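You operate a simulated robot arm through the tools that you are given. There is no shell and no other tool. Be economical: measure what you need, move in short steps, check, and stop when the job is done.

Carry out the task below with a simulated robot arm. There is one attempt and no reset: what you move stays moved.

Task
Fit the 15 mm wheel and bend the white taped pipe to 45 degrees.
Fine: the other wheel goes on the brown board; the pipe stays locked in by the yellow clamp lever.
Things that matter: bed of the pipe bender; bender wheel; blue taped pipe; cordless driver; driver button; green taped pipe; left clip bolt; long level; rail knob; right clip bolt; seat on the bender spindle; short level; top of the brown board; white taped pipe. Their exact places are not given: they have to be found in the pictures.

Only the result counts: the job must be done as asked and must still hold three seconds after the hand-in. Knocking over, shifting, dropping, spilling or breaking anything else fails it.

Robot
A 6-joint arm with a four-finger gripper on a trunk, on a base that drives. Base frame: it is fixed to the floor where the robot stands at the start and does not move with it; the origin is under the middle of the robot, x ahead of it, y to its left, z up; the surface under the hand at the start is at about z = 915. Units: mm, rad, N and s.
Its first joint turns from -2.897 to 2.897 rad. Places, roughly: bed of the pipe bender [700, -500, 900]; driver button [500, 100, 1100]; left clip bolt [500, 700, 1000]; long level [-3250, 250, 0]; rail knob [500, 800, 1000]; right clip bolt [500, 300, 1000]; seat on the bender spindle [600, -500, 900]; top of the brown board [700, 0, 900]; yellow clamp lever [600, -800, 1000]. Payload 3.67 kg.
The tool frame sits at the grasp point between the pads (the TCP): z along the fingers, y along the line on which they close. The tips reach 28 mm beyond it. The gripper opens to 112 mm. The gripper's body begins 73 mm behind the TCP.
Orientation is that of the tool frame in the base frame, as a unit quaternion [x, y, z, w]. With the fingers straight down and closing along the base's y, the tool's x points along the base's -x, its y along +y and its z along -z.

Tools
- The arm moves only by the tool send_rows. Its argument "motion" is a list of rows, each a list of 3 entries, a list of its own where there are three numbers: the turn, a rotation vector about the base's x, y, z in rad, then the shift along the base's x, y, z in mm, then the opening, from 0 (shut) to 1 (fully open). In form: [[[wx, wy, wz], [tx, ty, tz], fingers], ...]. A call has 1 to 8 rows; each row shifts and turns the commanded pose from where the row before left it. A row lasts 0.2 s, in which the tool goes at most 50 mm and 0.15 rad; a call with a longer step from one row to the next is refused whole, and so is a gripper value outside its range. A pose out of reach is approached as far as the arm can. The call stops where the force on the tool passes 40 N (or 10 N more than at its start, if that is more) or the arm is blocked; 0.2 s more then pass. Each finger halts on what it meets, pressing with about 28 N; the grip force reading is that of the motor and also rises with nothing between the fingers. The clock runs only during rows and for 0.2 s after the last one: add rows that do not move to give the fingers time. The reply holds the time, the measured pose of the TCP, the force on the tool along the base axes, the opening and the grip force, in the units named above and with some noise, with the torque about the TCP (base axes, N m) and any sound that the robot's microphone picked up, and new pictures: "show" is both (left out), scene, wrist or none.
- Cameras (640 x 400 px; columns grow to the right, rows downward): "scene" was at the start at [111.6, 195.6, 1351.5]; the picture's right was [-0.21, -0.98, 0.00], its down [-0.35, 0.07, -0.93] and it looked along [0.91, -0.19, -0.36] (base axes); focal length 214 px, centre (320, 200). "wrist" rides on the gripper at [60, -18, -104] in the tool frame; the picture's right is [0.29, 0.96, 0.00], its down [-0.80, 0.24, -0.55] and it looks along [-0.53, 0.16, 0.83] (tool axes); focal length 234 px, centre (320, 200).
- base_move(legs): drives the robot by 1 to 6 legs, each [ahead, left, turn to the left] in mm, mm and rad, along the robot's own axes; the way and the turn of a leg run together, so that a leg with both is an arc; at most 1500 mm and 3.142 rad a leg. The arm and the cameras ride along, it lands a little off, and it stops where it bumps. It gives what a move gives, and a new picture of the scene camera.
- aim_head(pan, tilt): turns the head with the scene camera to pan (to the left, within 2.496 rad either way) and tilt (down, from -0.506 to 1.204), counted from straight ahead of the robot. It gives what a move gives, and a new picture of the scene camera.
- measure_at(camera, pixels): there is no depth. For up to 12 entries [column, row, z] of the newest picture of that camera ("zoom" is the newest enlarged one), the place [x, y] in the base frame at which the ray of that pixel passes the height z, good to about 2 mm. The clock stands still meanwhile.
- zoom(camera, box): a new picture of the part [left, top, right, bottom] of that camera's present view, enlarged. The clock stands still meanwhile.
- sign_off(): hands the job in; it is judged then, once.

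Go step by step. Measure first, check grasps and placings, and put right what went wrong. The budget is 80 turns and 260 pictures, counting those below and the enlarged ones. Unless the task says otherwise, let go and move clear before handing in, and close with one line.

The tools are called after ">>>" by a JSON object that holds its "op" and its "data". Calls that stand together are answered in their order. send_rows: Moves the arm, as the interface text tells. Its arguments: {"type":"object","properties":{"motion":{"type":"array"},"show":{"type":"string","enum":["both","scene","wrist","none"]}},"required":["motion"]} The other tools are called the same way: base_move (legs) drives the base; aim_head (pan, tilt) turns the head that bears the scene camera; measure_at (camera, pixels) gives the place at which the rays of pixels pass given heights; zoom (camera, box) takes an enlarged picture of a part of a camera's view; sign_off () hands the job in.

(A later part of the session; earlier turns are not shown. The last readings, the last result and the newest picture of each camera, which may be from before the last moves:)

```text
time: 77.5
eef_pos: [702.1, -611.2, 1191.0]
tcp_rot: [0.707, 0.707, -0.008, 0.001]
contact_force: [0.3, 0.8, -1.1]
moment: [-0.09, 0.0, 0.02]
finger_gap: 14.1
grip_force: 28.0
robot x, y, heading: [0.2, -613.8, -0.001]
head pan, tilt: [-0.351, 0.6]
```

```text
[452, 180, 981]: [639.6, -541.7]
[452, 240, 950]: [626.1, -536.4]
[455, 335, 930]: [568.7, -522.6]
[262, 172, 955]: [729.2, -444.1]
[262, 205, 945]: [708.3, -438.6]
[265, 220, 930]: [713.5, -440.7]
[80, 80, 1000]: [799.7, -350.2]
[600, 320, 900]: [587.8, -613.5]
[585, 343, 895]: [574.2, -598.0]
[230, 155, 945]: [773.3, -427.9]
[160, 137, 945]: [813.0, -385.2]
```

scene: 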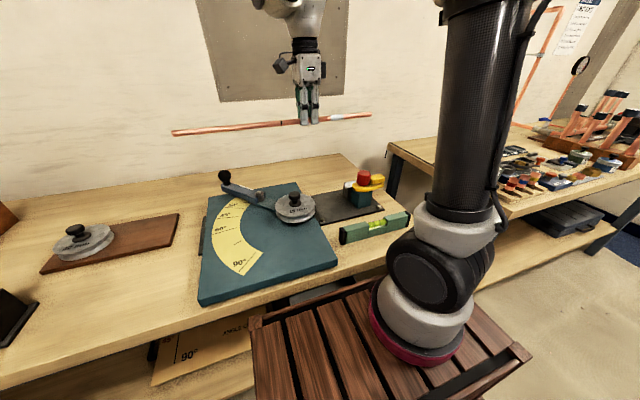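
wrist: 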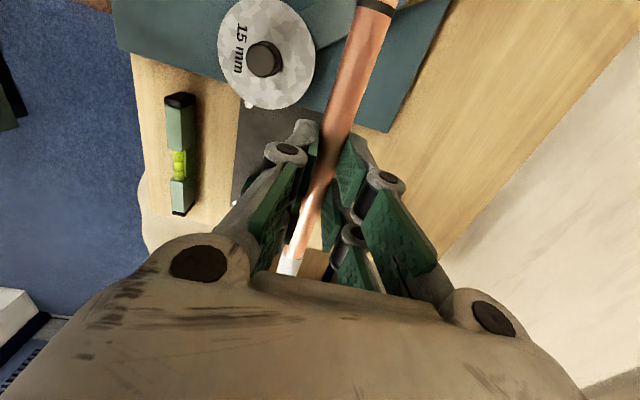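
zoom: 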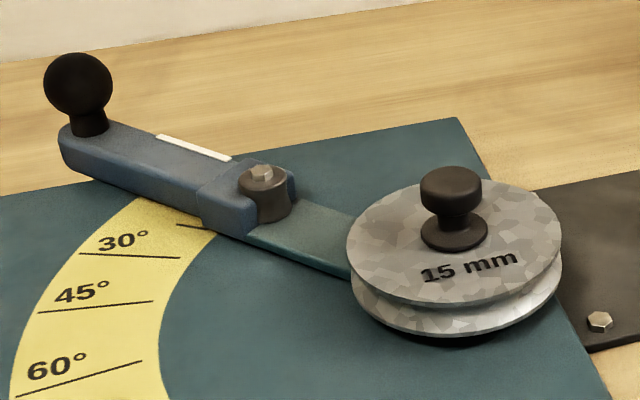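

The V-block's +y face is at y≈-737, centre x≈680, V bottom z≈930, so the pipe axis should lie near x 680, z 941, agreeing with the wheel's groove. I'll check the pipe in the hand against TCP.

>>> {"op": "zoom", "data": {"camera": "scene", "box": [160, 80, 380, 160]}}

>>> {"op": "measure_at", "data": {"camera": "scene", "pixels": [[281.4, 122.9, 1172], [281.4, 122.9, 1176], [281.4, 122.9, 1180], [173, 134, 1176], [371, 114, 1176], [338, 117.5, 1176]]}}

```text
2.91 times, centred on (270, 120) of scene
```

zoom: 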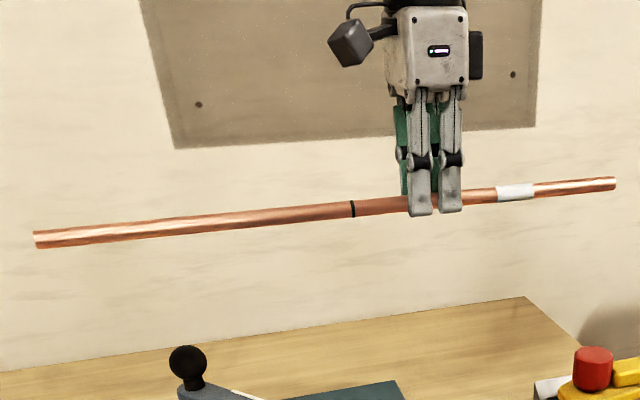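

```text
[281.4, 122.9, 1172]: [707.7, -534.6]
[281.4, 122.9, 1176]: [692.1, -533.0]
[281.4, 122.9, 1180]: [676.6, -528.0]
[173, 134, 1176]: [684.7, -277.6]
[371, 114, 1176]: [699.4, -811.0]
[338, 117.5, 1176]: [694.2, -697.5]
```

TCP-to-pipe offset is about 17 mm, and the mark already lines up with the spindle in y. I'll level the pipe (0.0127 rad), shift to x≈692 and descend to above the V, then look.

>>> {"op": "send_rows", "data": {"motion": [[[0.0127, 0, 0], [-10, -2, -40], 0], [[0, 0, 0], [0, 0, -45], 0], [[0, 0, 0], [0, 0, -45], 0], [[0, 0, 0], [0, 0, -40], 0], [[0, 0, 0], [0, 0, 0], 0]], "show": "both"}}

>>> {"op": "zoom", "data": {"camera": "scene", "box": [200, 120, 420, 240]}}

```text
time: 78.7
eef_pos: [691.7, -612.6, 1019.9]
tcp_rot: [0.707, 0.707, -0.002, -0.004]
contact_force: [-0.1, -0.7, -1.3]
moment: [-0.09, 0.03, -0.01]
finger_gap: 14.0
grip_force: 28.0
robot x, y, heading: [1.7, -608.8, -0.002]
head pan, tilt: [-0.351, 0.6]
```

scene: 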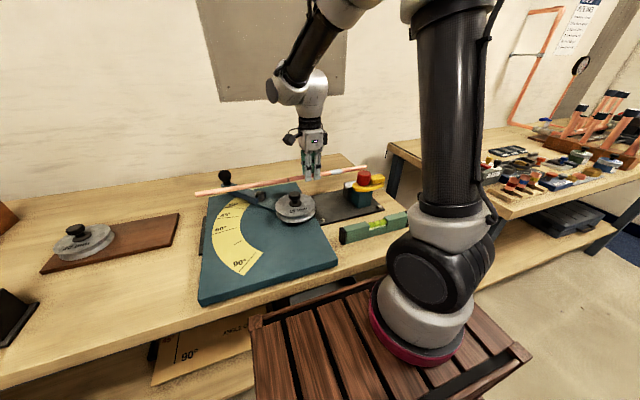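
wrist: 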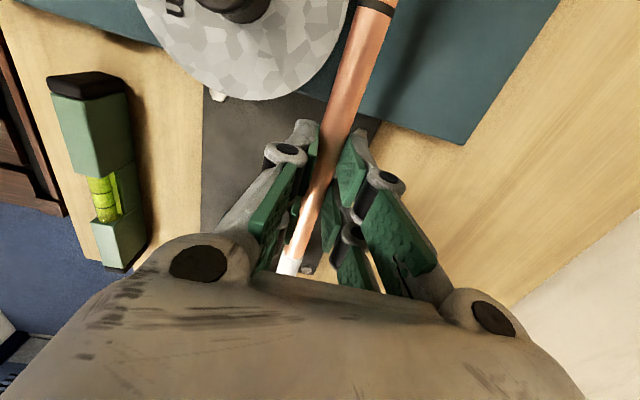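

```text
2.91 times, centred on (310, 180) of scene
```

zoom: 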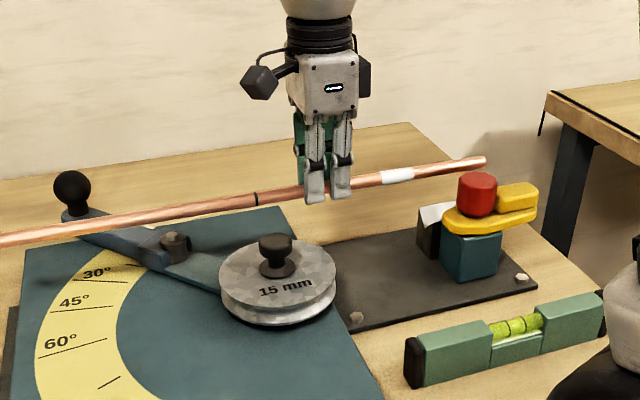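

The pipe will clear the lever's fork (x>705) and pass over its low bar. Lowering to just above the V for a check.

>>> {"op": "send_rows", "data": {"motion": [[[0, 0, 0], [0, 0, -20], 0], [[0, 0, 0], [0, 0, -20], 0], [[0, 0, 0], [0, 0, 0], 0]], "show": "wrist"}}

>>> {"op": "zoom", "data": {"camera": "scene", "box": [200, 120, 420, 240]}}

>>> {"op": "zoom", "data": {"camera": "scene", "box": [310, 155, 400, 211]}}

```text
time: 79.5
eef_pos: [692.8, -611.9, 979.2]
tcp_rot: [0.707, 0.707, -0.003, -0.003]
contact_force: [-0.1, -0.2, -1.2]
moment: [-0.11, 0.01, -0.04]
finger_gap: 14.2
grip_force: 28.1
robot x, y, heading: [-1.5, -611.9, 0.002]
head pan, tilt: [-0.351, 0.6]
```

wrist: 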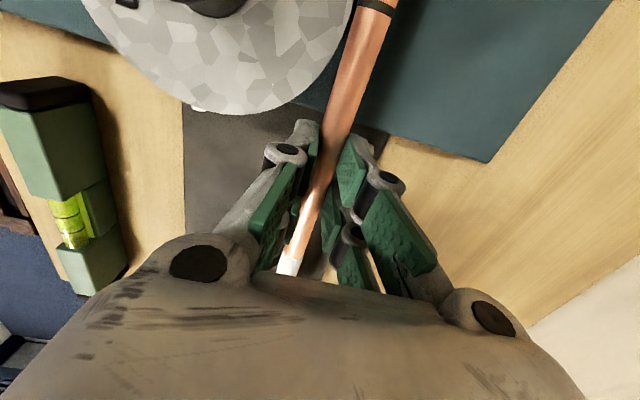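

```text
2.91 times, centred on (310, 180) of scene
```

zoom: 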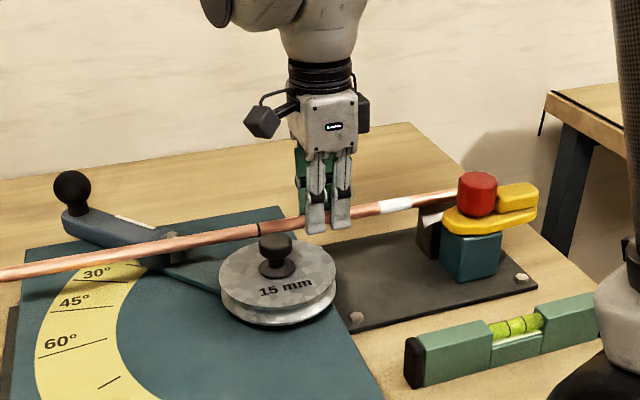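

```text
7.11 times, centred on (355, 183) of scene
```

zoom: 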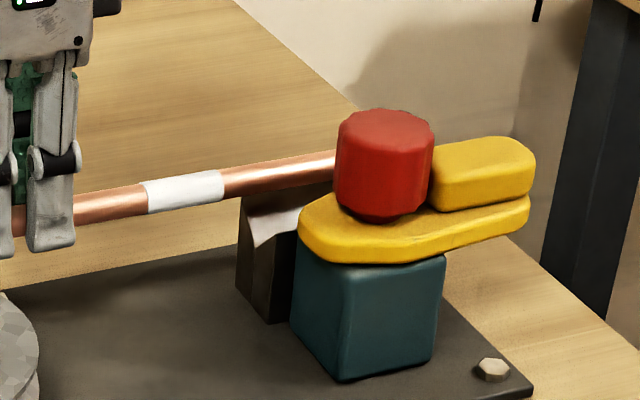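

Well lined up over the V. Stepping down and inward diagonally while watching the force.

>>> {"op": "send_rows", "data": {"motion": [[[0, 0, 0], [-2, 0, -5], 0], [[0, 0, 0], [-2, 0, -5], 0], [[0, 0, 0], [-2, 0, -3], 0], [[0, 0, 0], [-2, 0, -2], 0], [[0, 0, 0], [0, 0, 0], 0]], "show": "none"}}

>>> {"op": "send_rows", "data": {"motion": [[[0, 0, 0], [-1, 0, -2], 0], [[0, 0, 0], [-1, 0, -2], 0], [[0, 0, 0], [0, 0, 0], 0]], "show": "wrist"}}

>>> {"op": "zoom", "data": {"camera": "scene", "box": [200, 140, 400, 240]}}

```text
time: 80.7
eef_pos: [683.5, -611.9, 965.5]
tcp_rot: [0.707, 0.707, -0.003, -0.003]
contact_force: [0.8, 0.2, -1.1]
moment: [-0.12, 0.01, -0.08]
finger_gap: 14.1
grip_force: 29.1
robot x, y, heading: [2.0, -605.7, -0.0]
head pan, tilt: [-0.351, 0.6]
```

```text
time: 81.5
eef_pos: [683.3, -612.4, 961.5]
tcp_rot: [0.707, 0.707, -0.005, -0.004]
contact_force: [2.1, 0.0, -0.8]
moment: [-0.1, -0.02, -0.08]
finger_gap: 14.0
grip_force: 27.8
robot x, y, heading: [0.6, -609.0, -0.002]
head pan, tilt: [-0.351, 0.6]
```

wrist: 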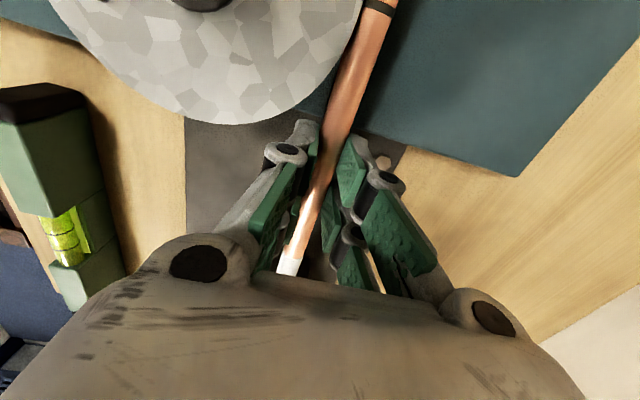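

```text
3.20 times, centred on (300, 190) of scene
```

zoom: 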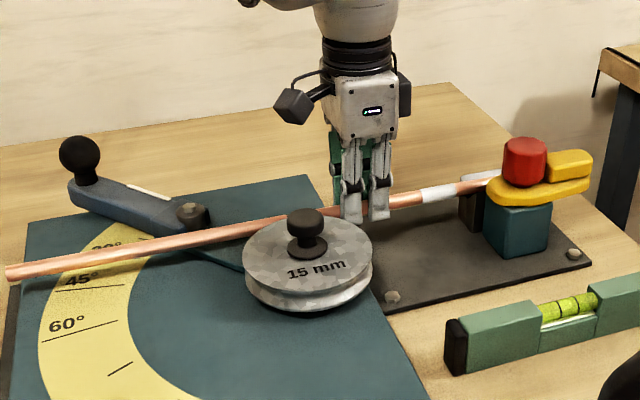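

>>> {"op": "send_rows", "data": {"motion": [[[0, 0, 0], [0, 0, -1.5], 0], [[0, 0, 0], [0, 0, -1.5], 0], [[0, 0, 0], [0, 0, -1.5], 0], [[0, 0, 0], [0, 0, 0], 0]], "show": "none"}}

>>> {"op": "zoom", "data": {"camera": "scene", "box": [320, 155, 400, 205]}}

>>> {"op": "zoom", "data": {"camera": "scene", "box": [250, 165, 330, 215]}}

```text
time: 82.5
eef_pos: [683.1, -612.4, 955.1]
tcp_rot: [0.708, 0.707, -0.004, -0.003]
contact_force: [3.8, 0.0, 4.4]
moment: [-0.85, -0.04, 0.51]
finger_gap: 14.1
grip_force: 28.3
robot x, y, heading: [0.8, -610.9, -0.003]
head pan, tilt: [-0.351, 0.6]
```

```text
8.00 times, centred on (360, 180) of scene
```

zoom: 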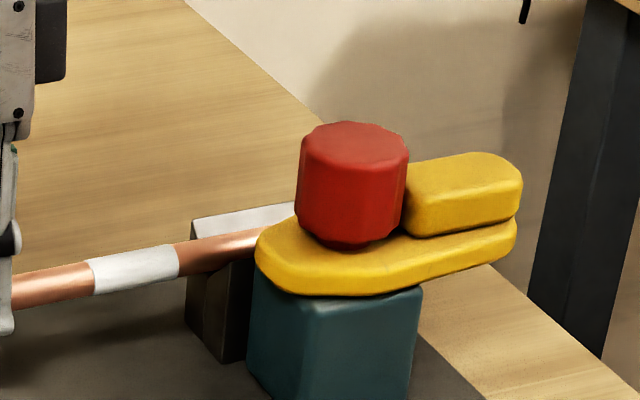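

```text
8.00 times, centred on (290, 190) of scene
```

zoom: 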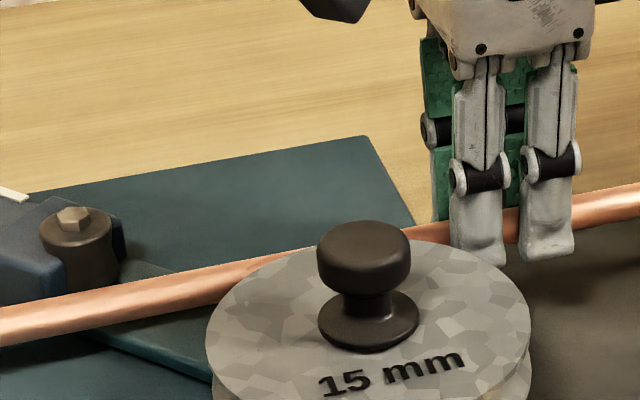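

The pipe is in the V (support force at the clamp end: Mx -0.85), with the wheel just beside it. I'll ease +1 mm in x, then open gently and let it rest on the V and the lever bar.

>>> {"op": "send_rows", "data": {"motion": [[[0, 0, 0], [1, 0, 0], 0], [[0, 0, 0], [0, 0, 0], 0.13], [[0, 0, 0], [0, 0, 0], 0.18], [[0, 0, 0], [0, 0, 0], 0.25], [[0, 0, 0], [0, 0, 0], 0.35]], "show": "wrist"}}

>>> {"op": "zoom", "data": {"camera": "scene", "box": [200, 140, 400, 240]}}

```text
time: 83.7
eef_pos: [683.3, -612.6, 957.3]
tcp_rot: [0.707, 0.707, -0.003, -0.003]
contact_force: [-0.3, -0.3, 0.7]
moment: [0.0, 0.0, 0.01]
finger_gap: 39.1
grip_force: 0.0
robot x, y, heading: [-1.5, -614.1, 0.001]
head pan, tilt: [-0.351, 0.6]
```

wrist: 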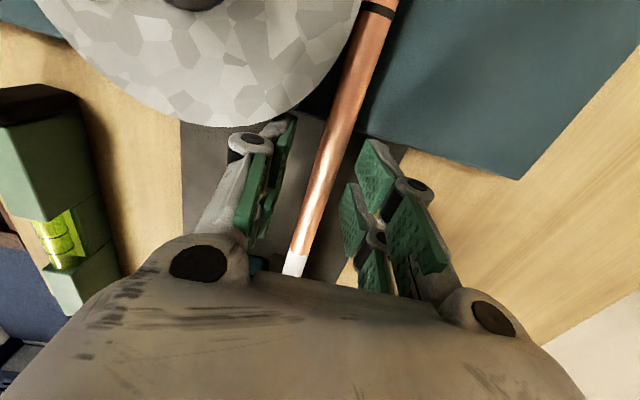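

```text
3.20 times, centred on (300, 190) of scene
```

zoom: 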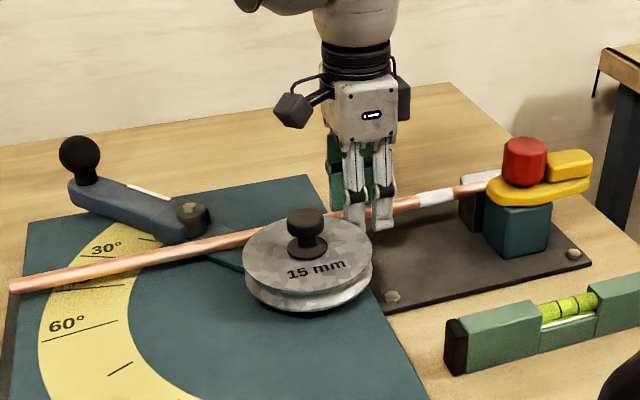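

The pipe rests stably. Rising and moving over the clamp to study the lever.

>>> {"op": "send_rows", "data": {"motion": [[[0, 0, 0], [0, 0, 20], 0.4], [[0, 0, 0], [0, 0, 40], 0.4], [[0, 0, 0], [0, 0, 45], 0.6], [[0, 0, 0], [0, -20, 45], 1], [[0, 0, 0], [-20, -40, 0], 1], [[0, 0, 0], [-20, -40, 0], 1], [[0, 0, 0], [0, -40, 0], 1], [[0, 0, 0], [0, 0, 0], 1]], "show": "wrist"}}

>>> {"op": "zoom", "data": {"camera": "wrist", "box": [200, 60, 440, 210]}}

>>> {"op": "zoom", "data": {"camera": "scene", "box": [200, 140, 400, 240]}}

```text
time: 85.5
eef_pos: [644.3, -752.4, 1107.1]
tcp_rot: [0.707, 0.707, -0.003, -0.003]
contact_force: [-0.2, 0.3, -0.1]
moment: [0.01, 0.01, -0.04]
finger_gap: 112.1
grip_force: 0.1
robot x, y, heading: [-3.1, -606.3, -0.0]
head pan, tilt: [-0.351, 0.6]
```

wrist: 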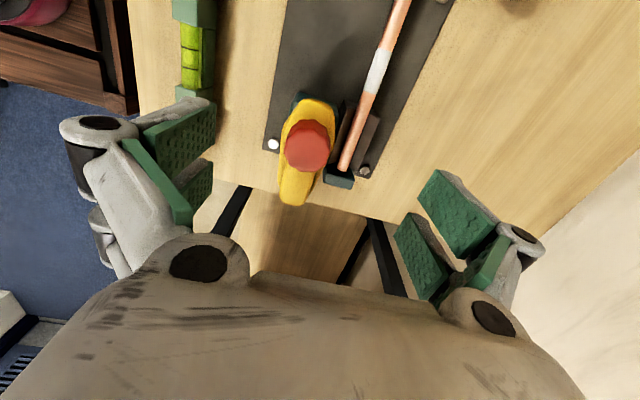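

```text
2.67 times, centred on (320, 135) of wrist
```

zoom: 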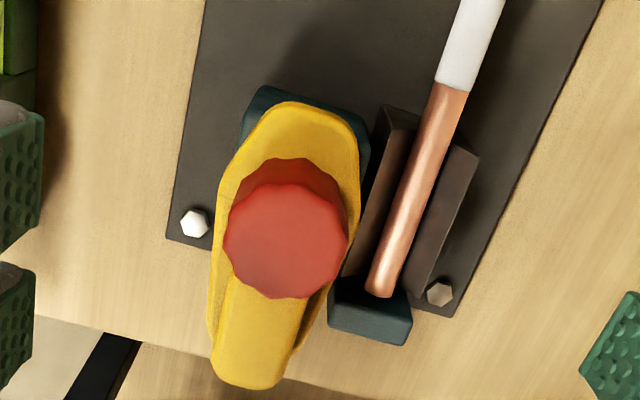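

```text
3.20 times, centred on (300, 190) of scene
```

zoom: 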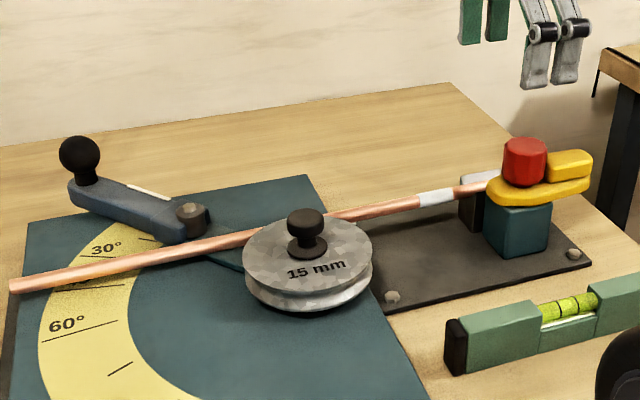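

Clear view: the pipe lies in the V with its end near the teal end stop. Measuring the yellow lever.

>>> {"op": "measure_at", "data": {"camera": "zoom", "pixels": [[240, 140, 960], [240, 140, 960]]}}

>>> {"op": "measure_at", "data": {"camera": "wrist", "pixels": [[307, 150, 990], [309, 128, 965], [318, 98, 962], [296, 203, 975], [290, 150, 965], [334, 135, 965], [343, 168, 942], [325, 175, 945], [353, 185, 945], [362, 100, 945], [376, 118, 945]]}}

```text
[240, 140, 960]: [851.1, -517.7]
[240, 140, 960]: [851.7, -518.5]
```

```text
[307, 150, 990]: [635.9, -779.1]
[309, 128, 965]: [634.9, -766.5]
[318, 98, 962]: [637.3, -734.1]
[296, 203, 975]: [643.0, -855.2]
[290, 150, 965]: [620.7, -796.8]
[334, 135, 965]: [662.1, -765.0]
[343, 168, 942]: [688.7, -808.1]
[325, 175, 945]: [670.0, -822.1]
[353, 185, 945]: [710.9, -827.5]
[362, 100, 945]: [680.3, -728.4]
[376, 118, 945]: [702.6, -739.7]
```

The lever pivots at about (636,-776), with its tail reaching y -855. I'll straddle the tail at (641,-834) with the fingers, grip it, and try which way it turns.

>>> {"op": "send_rows", "data": {"motion": [[[0, 0, 0], [-2, -41, 0], 0.7], [[0, 0, 0], [0, -41, -20], 0.55], [[0, 0, 0], [0, 0, -40], 0.55], [[0, 0, 0], [0, 0, -30], 0.55], [[0, 0, 0], [0, 0, -20], 0.55], [[0, 0, 0], [0, 0, 0], 0.55]], "show": "wrist"}}

>>> {"op": "zoom", "data": {"camera": "scene", "box": [310, 130, 410, 200]}}

```text
time: 86.9
eef_pos: [641.5, -834.9, 996.3]
tcp_rot: [0.707, 0.707, -0.003, -0.003]
contact_force: [-0.3, 0.0, -0.2]
moment: [-0.02, -0.04, 0.05]
finger_gap: 61.4
grip_force: 0.0
robot x, y, heading: [-1.2, -610.4, -0.003]
head pan, tilt: [-0.351, 0.6]
```

wrist: 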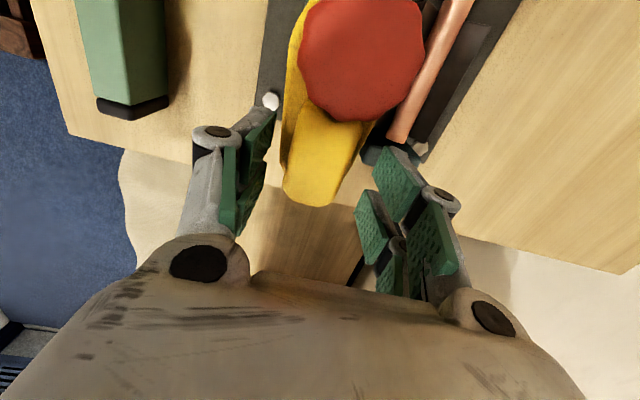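

```text
5.71 times, centred on (360, 165) of scene
```

zoom: 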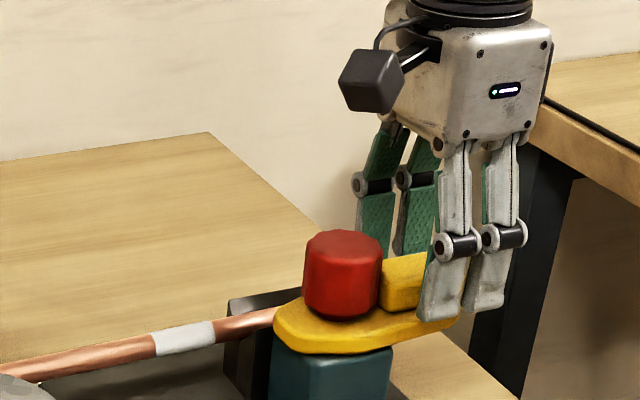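

>>> {"op": "send_rows", "data": {"motion": [[[0, 0, 0], [0, 2, -8], 0.5], [[0, 0, 0], [0, 0, 0], 0.3], [[0, 0, 0], [0, 0, 0], 0.1], [[0, 0, 0], [0, 0, 0], 0], [[0, 0, 0], [0, 0, 0], 0]], "show": "wrist"}}

```text
time: 87.4
eef_pos: [642.1, -832.7, 993.8]
tcp_rot: [0.707, 0.708, -0.003, 0.0]
contact_force: [-4.2, 0.1, 47.0]
moment: [0.96, 0.57, 0.29]
finger_gap: 44.1
grip_force: 9.4
robot x, y, heading: [-0.7, -612.3, -0.0]
head pan, tilt: [-0.351, 0.6]
stopped in row 2: the force on the tool passed its limit at 45 N (the readings are from after the stop); the commanded pose is now the measured one
```

wrist: 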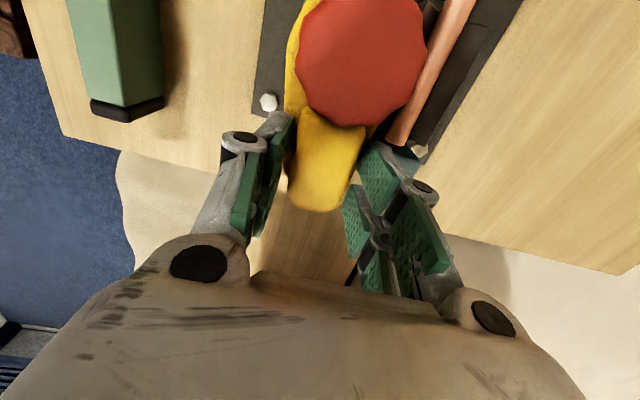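

A fingertip touched the lever plate at about z 965. Rising 5 mm and closing on the raised grip.

>>> {"op": "send_rows", "data": {"motion": [[[0, 0, 0], [0, 0, 6], 0.45], [[0, 0, 0], [0, 0, 0], 0.3], [[0, 0, 0], [0, 0, 0], 0.1], [[0, 0, 0], [0, 0, 0], 0], [[0, 0, 0], [0, 0, 0], 0]], "show": "wrist"}}

```text
time: 88.6
eef_pos: [638.5, -832.3, 996.1]
tcp_rot: [0.706, 0.708, -0.005, -0.005]
contact_force: [-33.0, 1.1, -7.4]
moment: [-0.21, 0.39, 1.9]
finger_gap: 15.0
grip_force: 44.8
robot x, y, heading: [-1.5, -607.6, -0.006]
head pan, tilt: [-0.351, 0.6]
```

wrist: 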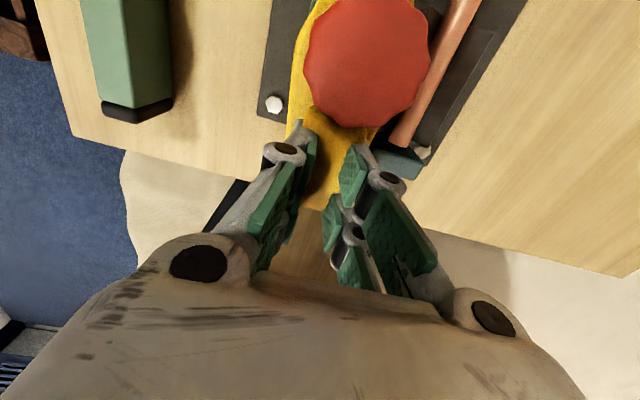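

Gripped. The lever resists toward +x (Fx -33), so I'll try swinging the tail toward -x in an arc, turning the hand with it.

>>> {"op": "send_rows", "data": {"motion": [[[0, 0, 0], [-3, 0, 0], 0], [[0, 0, -0.1], [-5.6, 0.3, 0], 0], [[0, 0, -0.1], [-5.5, 0.8, 0], 0], [[0, 0, -0.1], [-5.4, 1.4, 0], 0], [[0, 0, 0], [0, 0, 0], 0]], "show": "wrist"}}

```text
time: 89.5
eef_pos: [634.7, -834.1, 997.3]
tcp_rot: [0.778, 0.628, 0.002, 0.005]
contact_force: [14.7, -4.5, -18.6]
moment: [-0.96, -0.41, 1.76]
finger_gap: 22.1
grip_force: 44.5
robot x, y, heading: [-0.5, -610.5, 0.002]
head pan, tilt: [-0.351, 0.6]
stopped in row 4: the force on the tool passed its limit at 49 N (the readings are from after the stop); the commanded pose is now the measured one
```

wrist: 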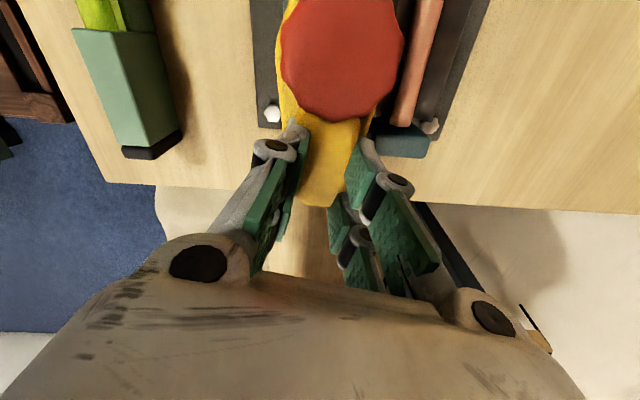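

The lever blocks that way too. Opening, turning the hand back, and trying the +x direction with a proper centred grip.

>>> {"op": "send_rows", "data": {"motion": [[[0, 0, 0], [0, 0, 0], 0.35], [[0, 0, 0], [0, 0, 0], 0.35], [[0, 0, 0.15], [0, 0, 0], 0.35], [[0, 0, 0.05], [2, 1, -1], 0.35], [[0, 0, 0], [0, 0, 0], 0], [[0, 0, 0], [0, 0, 0], 0]], "show": "wrist"}}

>>> {"op": "zoom", "data": {"camera": "scene", "box": [310, 130, 410, 200]}}

```text
time: 90.9
eef_pos: [635.8, -831.8, 997.5]
tcp_rot: [0.713, 0.702, 0.003, 0.006]
contact_force: [16.1, -1.2, 0.6]
moment: [-0.47, -0.38, 0.8]
finger_gap: 14.7
grip_force: 45.1
robot x, y, heading: [5.4, -607.1, -0.002]
head pan, tilt: [-0.351, 0.6]
```

wrist: 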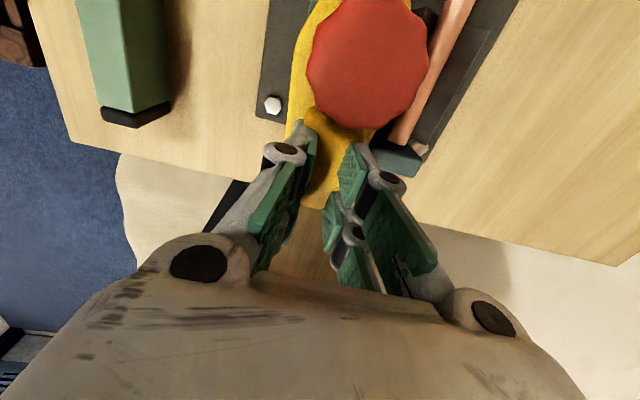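

```text
5.71 times, centred on (360, 165) of scene
```

zoom: 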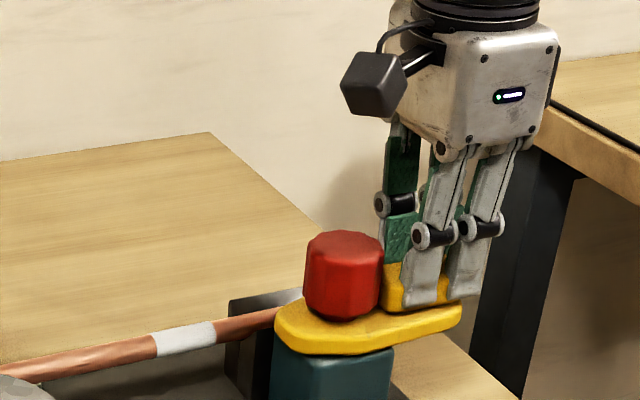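

Well gripped. Now swinging the tail toward +x in small arc steps.

>>> {"op": "send_rows", "data": {"motion": [[[0, 0, 0.08], [5, 0.2, 0], 0], [[0, 0, 0.08], [4.5, 0.6, 0], 0], [[0, 0, 0.08], [4.4, 0.9, 0], 0], [[0, 0, 0], [0, 0, 0], 0]], "show": "wrist"}}

```text
time: 91.9
eef_pos: [649.2, -829.0, 997.8]
tcp_rot: [0.624, 0.781, 0.003, 0.005]
contact_force: [15.1, -8.3, 4.8]
moment: [0.28, -0.17, -0.74]
finger_gap: 15.1
grip_force: 45.3
robot x, y, heading: [4.5, -608.9, 0.002]
head pan, tilt: [-0.351, 0.6]
```

wrist: 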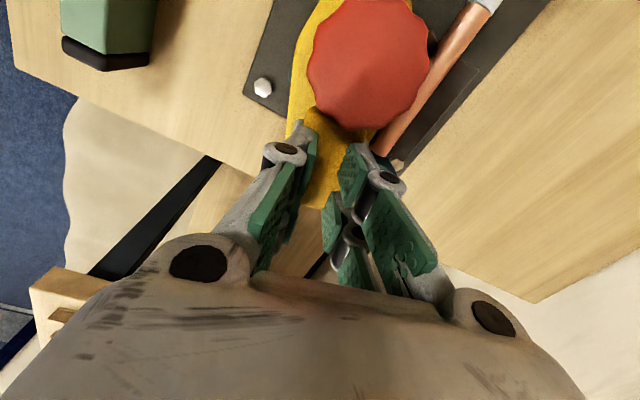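

It turns toward +x together with the hand. Continuing along the arc.

>>> {"op": "send_rows", "data": {"motion": [[[0, 0, 0.12], [6.4, 2.0, 0], 0], [[0, 0, 0.12], [6.1, 2.7, 0], 0], [[0, 0, 0.12], [5.8, 3.5, 0], 0], [[0, 0, 0.12], [5.3, 4.1, 0], 0], [[0, 0, 0.12], [4.8, 4.7, 0], 0], [[0, 0, 0], [0, 0, 0], 0]], "show": "wrist"}}

```text
time: 93.3
eef_pos: [678.2, -813.1, 997.4]
tcp_rot: [0.364, 0.931, 0.004, 0.003]
contact_force: [29.8, -7.6, 4.2]
moment: [-0.17, -0.57, -0.85]
finger_gap: 15.0
grip_force: 44.7
robot x, y, heading: [1.6, -611.3, -0.004]
head pan, tilt: [-0.351, 0.6]
```

wrist: 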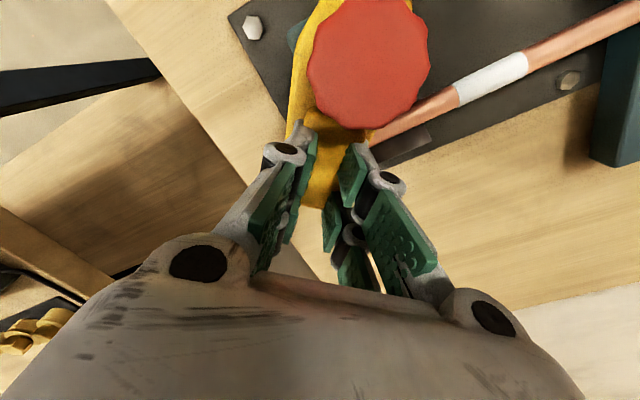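

>>> {"op": "send_rows", "data": {"motion": [[[0, 0, 0.12], [6.2, 4.8, 0], 0], [[0, 0, 0.12], [4.0, 5.4, 0], 0], [[0, 0, 0.12], [2.8, 6.1, 0], 0], [[0, 0, 0.12], [2.1, 6.4, 0], 0], [[0, 0, 0], [0, 0, 0], 0]], "show": "wrist"}}

>>> {"op": "zoom", "data": {"camera": "scene", "box": [310, 130, 410, 200]}}

```text
time: 94.5
eef_pos: [692.3, -790.3, 997.1]
tcp_rot: [0.132, 0.991, 0.006, 0.001]
contact_force: [13.5, 3.4, 4.7]
moment: [0.04, -0.4, -0.33]
finger_gap: 14.7
grip_force: 45.1
robot x, y, heading: [4.2, -611.0, 0.0]
head pan, tilt: [-0.351, 0.6]
```

wrist: 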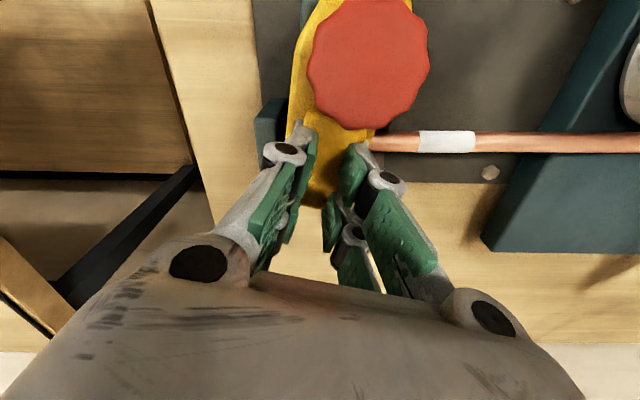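

```text
5.71 times, centred on (360, 165) of scene
```

zoom: 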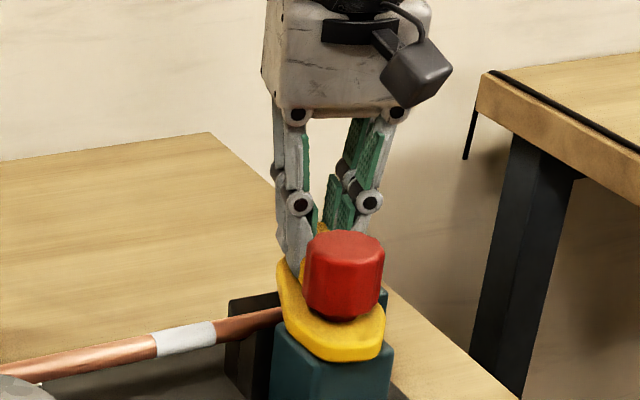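

Lever is at about 75° swing. Continuing to the end stop.

>>> {"op": "send_rows", "data": {"motion": [[[0, 0, 0.1], [2.0, 5.6, 0], 0], [[0, 0, 0.1], [0.8, 5.6, 0], 0], [[0, 0, 0.08], [0, 4.5, 0], 0], [[0, 0, 0], [0, 0, 0], 0]], "show": "wrist"}}

>>> {"op": "zoom", "data": {"camera": "scene", "box": [200, 140, 400, 240]}}

```text
time: 95.5
eef_pos: [695.2, -774.4, 996.9]
tcp_rot: [-0.006, 1.0, 0.005, 0.001]
contact_force: [2.9, 4.1, -1.4]
moment: [0.02, 0.33, -1.64]
finger_gap: 14.7
grip_force: 45.2
robot x, y, heading: [5.1, -612.2, -0.004]
head pan, tilt: [-0.351, 0.6]
```

wrist: 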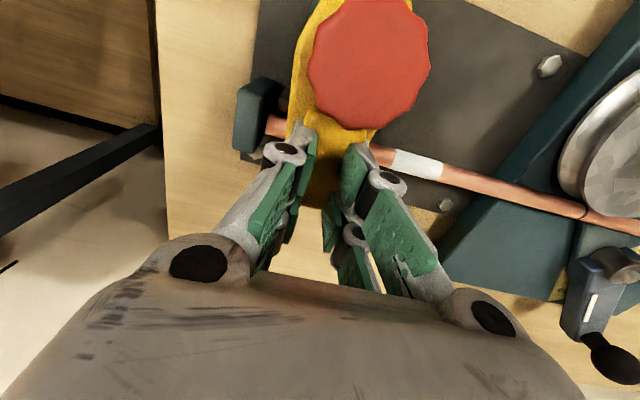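

```text
3.20 times, centred on (300, 190) of scene
```

zoom: 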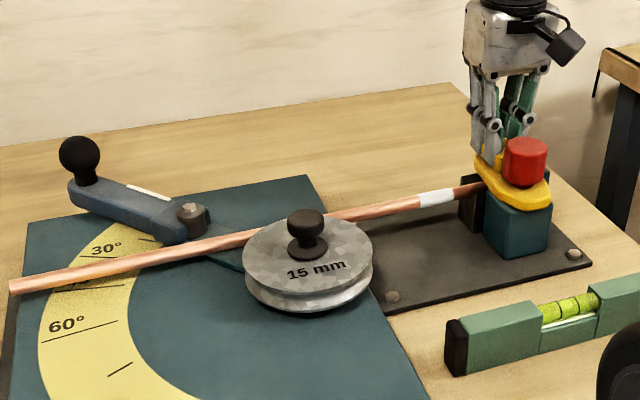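

Torque about z is rising (-1.64). One more small push to make sure it's at the stop.

>>> {"op": "send_rows", "data": {"motion": [[[0, 0, 0.05], [0, 3, 0], 0], [[0, 0, 0.05], [-0.3, 3, 0], 0], [[0, 0, 0], [0, 0, 0], 0]], "show": "wrist"}}

```text
time: 96.2
eef_pos: [695.3, -773.5, 998.0]
tcp_rot: [-0.055, 0.999, 0.003, 0.001]
contact_force: [-0.3, -13.5, -1.3]
moment: [-0.39, -0.13, -1.92]
finger_gap: 18.1
grip_force: 45.1
robot x, y, heading: [1.1, -613.5, -0.003]
head pan, tilt: [-0.351, 0.6]
stopped in row 3: the force on the tool passed its limit at 42 N (the readings are from after the stop); the commanded pose is now the measured one
```

wrist: 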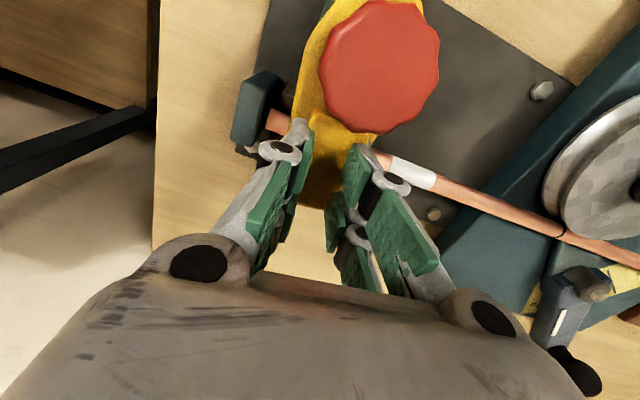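

It's at its stop — lever closed over the pipe. Releasing, rising and checking.

>>> {"op": "send_rows", "data": {"motion": [[[0, 0, 0], [0, -2, 0], 0.3], [[0, 0, -0.1], [0, 0, 0], 0.4], [[0, 0, 0], [0, 0, 30], 0.4], [[0, 0, 0], [0, 0, 45], 0.5], [[0, 0, 0], [-30, 10, 35], 0.6], [[0, 0, 0], [-30, 30, 20], 0.6], [[0, 0, 0], [-30, 40, 0], 0.6], [[0, 0, 0], [0, 0, 0], 0.6]], "show": "wrist"}}

>>> {"op": "zoom", "data": {"camera": "scene", "box": [200, 140, 400, 240]}}

>>> {"op": "zoom", "data": {"camera": "wrist", "box": [160, 0, 520, 230]}}

```text
time: 98.0
eef_pos: [604.6, -692.3, 1127.1]
tcp_rot: [-0.007, 1.0, 0.004, -0.001]
contact_force: [0.8, 0.6, 0.0]
moment: [0.02, 0.02, 0.0]
finger_gap: 67.2
grip_force: 0.0
robot x, y, heading: [-0.1, -610.6, 0.001]
head pan, tilt: [-0.351, 0.6]
```

wrist: 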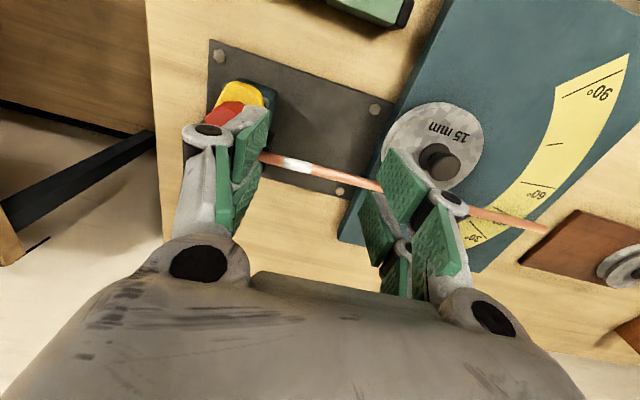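

```text
3.20 times, centred on (300, 190) of scene
```

zoom: 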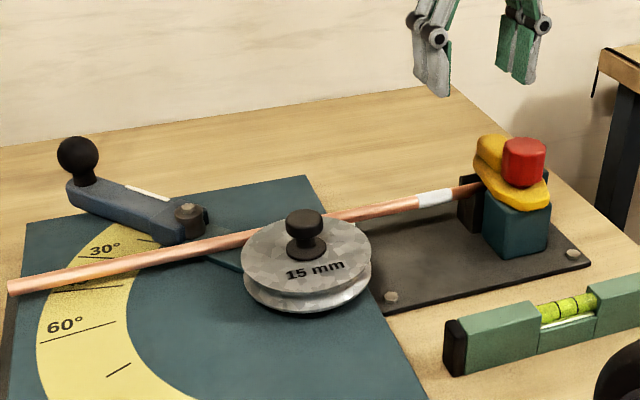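

```text
1.74 times, centred on (340, 115) of wrist
```

zoom: 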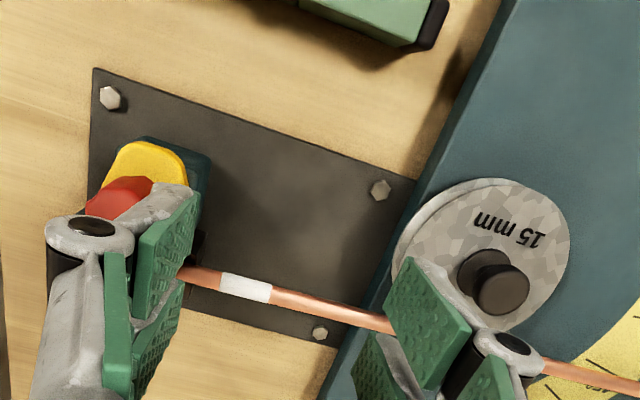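

The lever is locked across the pipe. Now measuring the scale marks and the bending lever before pulling it.

>>> {"op": "zoom", "data": {"camera": "scene", "box": [195, 160, 325, 290]}}

>>> {"op": "measure_at", "data": {"camera": "scene", "pixels": [[203, 229.5, 915], [291, 183, 915], [337, 263, 915], [199, 303, 925]]}}

```text
3.08 times, centred on (260, 225) of scene
```

zoom: 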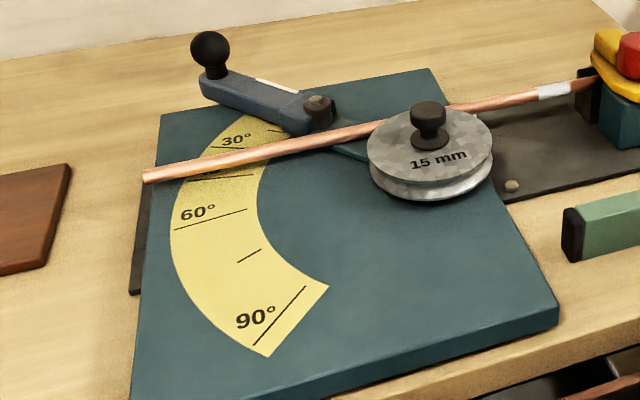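

```text
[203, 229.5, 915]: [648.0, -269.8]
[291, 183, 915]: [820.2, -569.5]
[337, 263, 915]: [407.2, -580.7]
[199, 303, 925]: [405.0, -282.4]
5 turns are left
```

Only 5 turns are left, so I'll combine steps: measure the scale marks, go to the bender handle's ball (831,-346,978), grip it, and swing it from about 42° to 66° about the spindle, which is short of 45° of bend on any reading.

>>> {"op": "measure_at", "data": {"camera": "zoom", "pixels": [[210, 147, 915], [243, 150, 915], [188, 181, 915], [253, 175, 915], [175, 229, 915], [246, 209, 915], [254, 345, 915], [305, 287, 915], [318, 100, 955], [210, 48, 978], [148, 176, 935], [545, 92, 941]]}}

>>> {"op": "send_rows", "data": {"motion": [[[0, 0, 0.0815], [25.2, 38.5, -4], 0.6], [[0, 0, 0.0815], [25.2, 38.5, -4], 0.6], [[0, 0, 0.0815], [25.2, 38.5, -4], 0.6], [[0, 0, 0.0815], [25.2, 38.5, -4], 0.6], [[0, 0, 0.0815], [25.2, 38.5, -4], 0.6], [[0, 0, 0.0815], [25.2, 38.5, -4], 0.6], [[0, 0, 0.0815], [25.2, 38.5, -4], 0.6], [[0, 0, 0.0815], [25.2, 38.5, -4], 0.6]], "show": "none"}}

>>> {"op": "send_rows", "data": {"motion": [[[0, 0, 0.0815], [25, 38.3, -4], 0.6], [[0, 0, 0], [0, 0, -45], 0.6], [[0, 0, 0], [0, 0, -40], 0.6], [[0, 0, 0], [0, 0, -16], 0.6], [[0, 0, 0], [0, 0, 0], 0.4], [[0, 0, 0], [0, 0, 0], 0], [[0, 0, 0], [0, 0, 0], 0], [[0, 0, 0], [0, 0, 0], 0]], "show": "both"}}

>>> {"op": "send_rows", "data": {"motion": [[[0, 0, 0.1047], [-21, 21.1, 0], 0], [[0, 0, 0.1047], [-23.1, 18.7, 0], 0], [[0, 0, 0.1047], [-24.9, 16.1, 0], 0], [[0, 0, 0.1047], [-26.5, 13.5, 0], 0], [[0, 0, 0], [0, 0, 0], 0]], "show": "both"}}

>>> {"op": "zoom", "data": {"camera": "scene", "box": [195, 160, 325, 290]}}

```text
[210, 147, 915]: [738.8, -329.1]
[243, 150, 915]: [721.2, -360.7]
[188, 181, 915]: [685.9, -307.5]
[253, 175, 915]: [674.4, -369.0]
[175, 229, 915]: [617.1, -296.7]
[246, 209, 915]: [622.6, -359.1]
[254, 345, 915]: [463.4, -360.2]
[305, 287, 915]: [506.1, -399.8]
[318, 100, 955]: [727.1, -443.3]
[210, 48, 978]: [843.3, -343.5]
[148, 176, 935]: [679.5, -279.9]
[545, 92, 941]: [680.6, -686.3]
```

```text
time: 99.8
eef_pos: [804.6, -385.8, 1096.5]
tcp_rot: [-0.327, 0.945, 0.003, 0.0]
contact_force: [-1.1, 0.1, 1.0]
moment: [0.02, -0.06, 0.04]
finger_gap: 67.0
grip_force: 0.0
robot x, y, heading: [0.5, -613.4, -0.004]
head pan, tilt: [-0.351, 0.6]
```

```text
time: 101.6
eef_pos: [830.6, -347.1, 991.3]
tcp_rot: [-0.365, 0.931, 0.003, 0.0]
contact_force: [1.1, 0.6, -0.5]
moment: [0.11, -0.16, 0.03]
finger_gap: 40.8
grip_force: 44.8
robot x, y, heading: [-2.2, -608.2, -0.006]
head pan, tilt: [-0.351, 0.6]
```

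scene: 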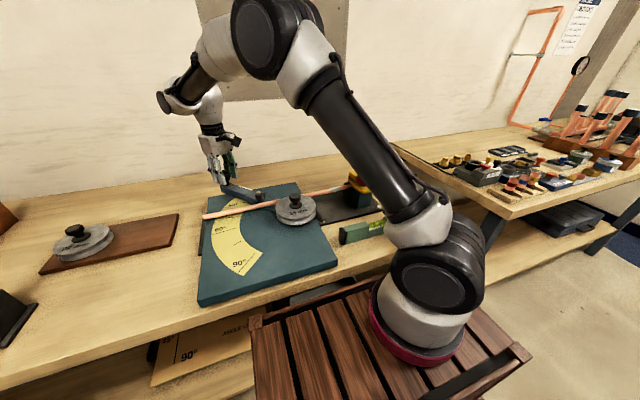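
wrist: 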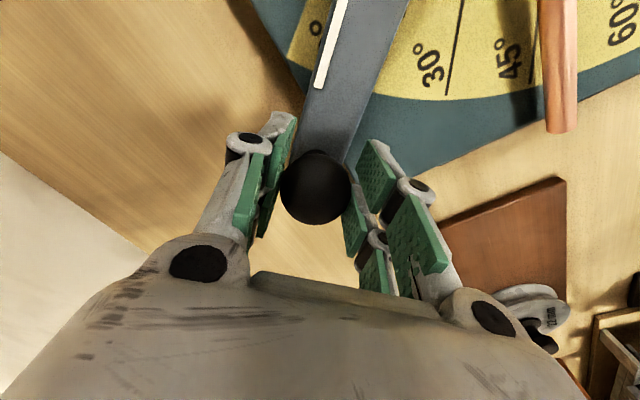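

```text
time: 102.8
eef_pos: [736.0, -277.6, 991.2]
tcp_rot: [-0.55, 0.835, 0.004, 0.0]
contact_force: [6.3, 8.0, -4.1]
moment: [0.47, -0.22, -0.05]
finger_gap: 40.8
grip_force: 45.1
robot x, y, heading: [-0.6, -609.6, 0.002]
head pan, tilt: [-0.351, 0.6]
```

scene: 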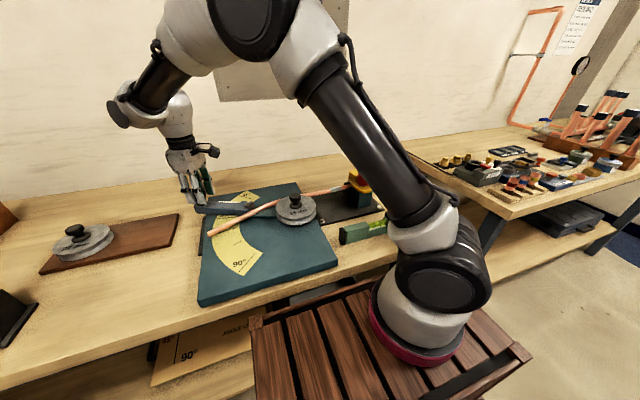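
wrist: 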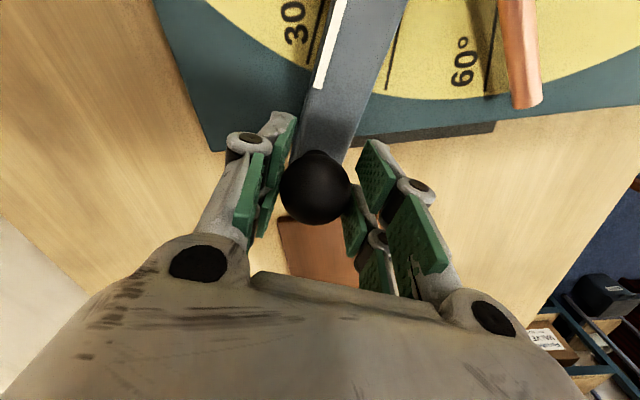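

```text
3.08 times, centred on (260, 225) of scene
4 turns are left
```

zoom: 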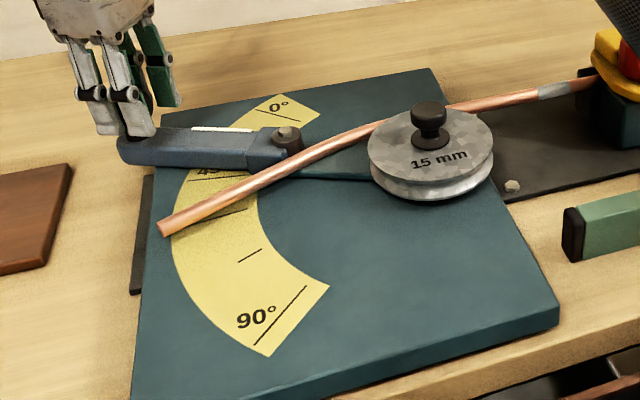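

The grip on the ball is solid and the pipe is bending (tip now at zoom (165,228), roughly 15°). I'll take a measurement grid at pipe height for reading angles off this fixed zoom box, swing to about 88° (still short of 45° bend), photograph it, then ease back a little to see the springback.

>>> {"op": "measure_at", "data": {"camera": "zoom", "pixels": [[165, 228, 937], [240, 192, 937], [300, 160, 937], [200, 300, 937], [250, 250, 937], [250, 300, 937], [300, 250, 937], [300, 200, 937], [350, 150, 937], [250, 350, 937], [350, 200, 937], [280, 115, 915]]}}

>>> {"op": "send_rows", "data": {"motion": [[[0, 0, 0.096], [-25.4, 9.9, 0], 0], [[0, 0, 0.096], [-26.2, 7.4, 0], 0], [[0, 0, 0.096], [-26.8, 4.9, 0], 0], [[0, 0, 0.096], [-27.2, 2.2, 0], 0], [[0, 0, 0], [0, 0, 0], 0]], "show": "wrist"}}

>>> {"op": "zoom", "data": {"camera": "scene", "box": [195, 160, 325, 290]}}

>>> {"op": "send_rows", "data": {"motion": [[[0, 0, -0.096], [27.2, -2.2, 0], 0], [[0, 0, -0.048], [13.5, -2.2, 0], 0], [[0, 0, 0], [0, 0, 0], 0]], "show": "wrist"}}

>>> {"op": "zoom", "data": {"camera": "scene", "box": [195, 160, 325, 290]}}

```text
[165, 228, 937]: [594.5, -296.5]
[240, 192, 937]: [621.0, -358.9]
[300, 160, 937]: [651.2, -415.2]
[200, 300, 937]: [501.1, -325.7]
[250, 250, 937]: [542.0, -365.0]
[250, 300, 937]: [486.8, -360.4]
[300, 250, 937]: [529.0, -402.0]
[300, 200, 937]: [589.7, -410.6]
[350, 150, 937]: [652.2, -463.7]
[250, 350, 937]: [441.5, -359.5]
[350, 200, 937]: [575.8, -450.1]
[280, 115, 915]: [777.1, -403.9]
```

```text
time: 104.0
eef_pos: [629.8, -252.6, 990.6]
tcp_rot: [-0.699, 0.715, 0.003, -0.002]
contact_force: [0.7, 20.8, 1.0]
moment: [0.64, 0.08, 0.0]
finger_gap: 40.6
grip_force: 44.7
robot x, y, heading: [3.1, -611.9, -0.005]
head pan, tilt: [-0.351, 0.6]
```

wrist: 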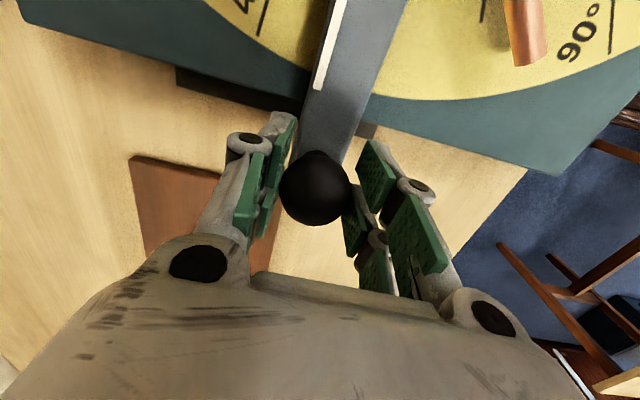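

```text
3.08 times, centred on (260, 225) of scene
```

zoom: 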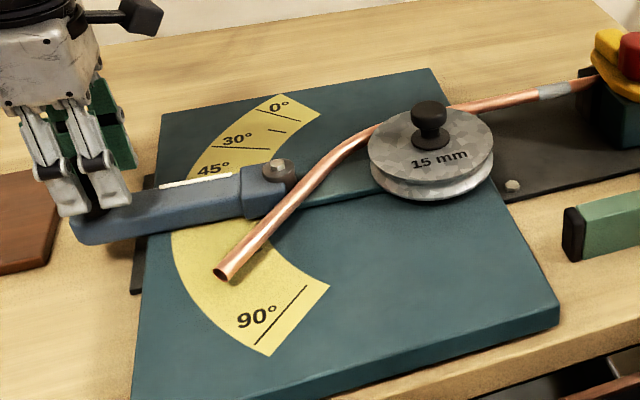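

```text
time: 104.8
eef_pos: [671.2, -257.5, 990.7]
tcp_rot: [-0.645, 0.764, 0.003, -0.002]
contact_force: [3.0, 18.3, 4.1]
moment: [0.43, -0.07, 0.04]
finger_gap: 40.5
grip_force: 44.8
robot x, y, heading: [-2.5, -610.1, -0.004]
head pan, tilt: [-0.351, 0.6]
```

wrist: 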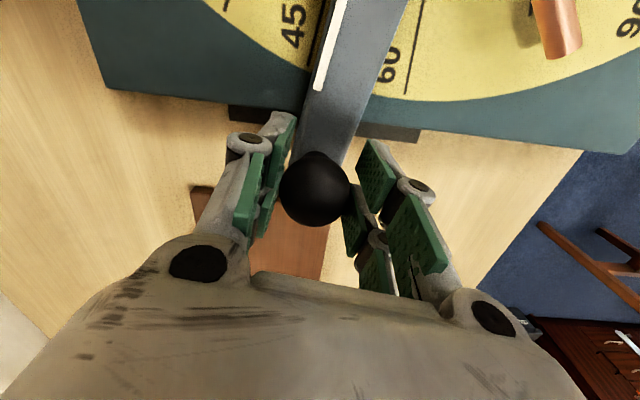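

```text
3.08 times, centred on (260, 225) of scene
3 turns are left
```

zoom: 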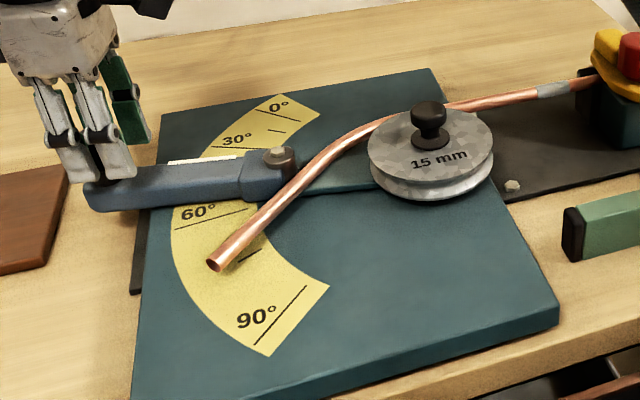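

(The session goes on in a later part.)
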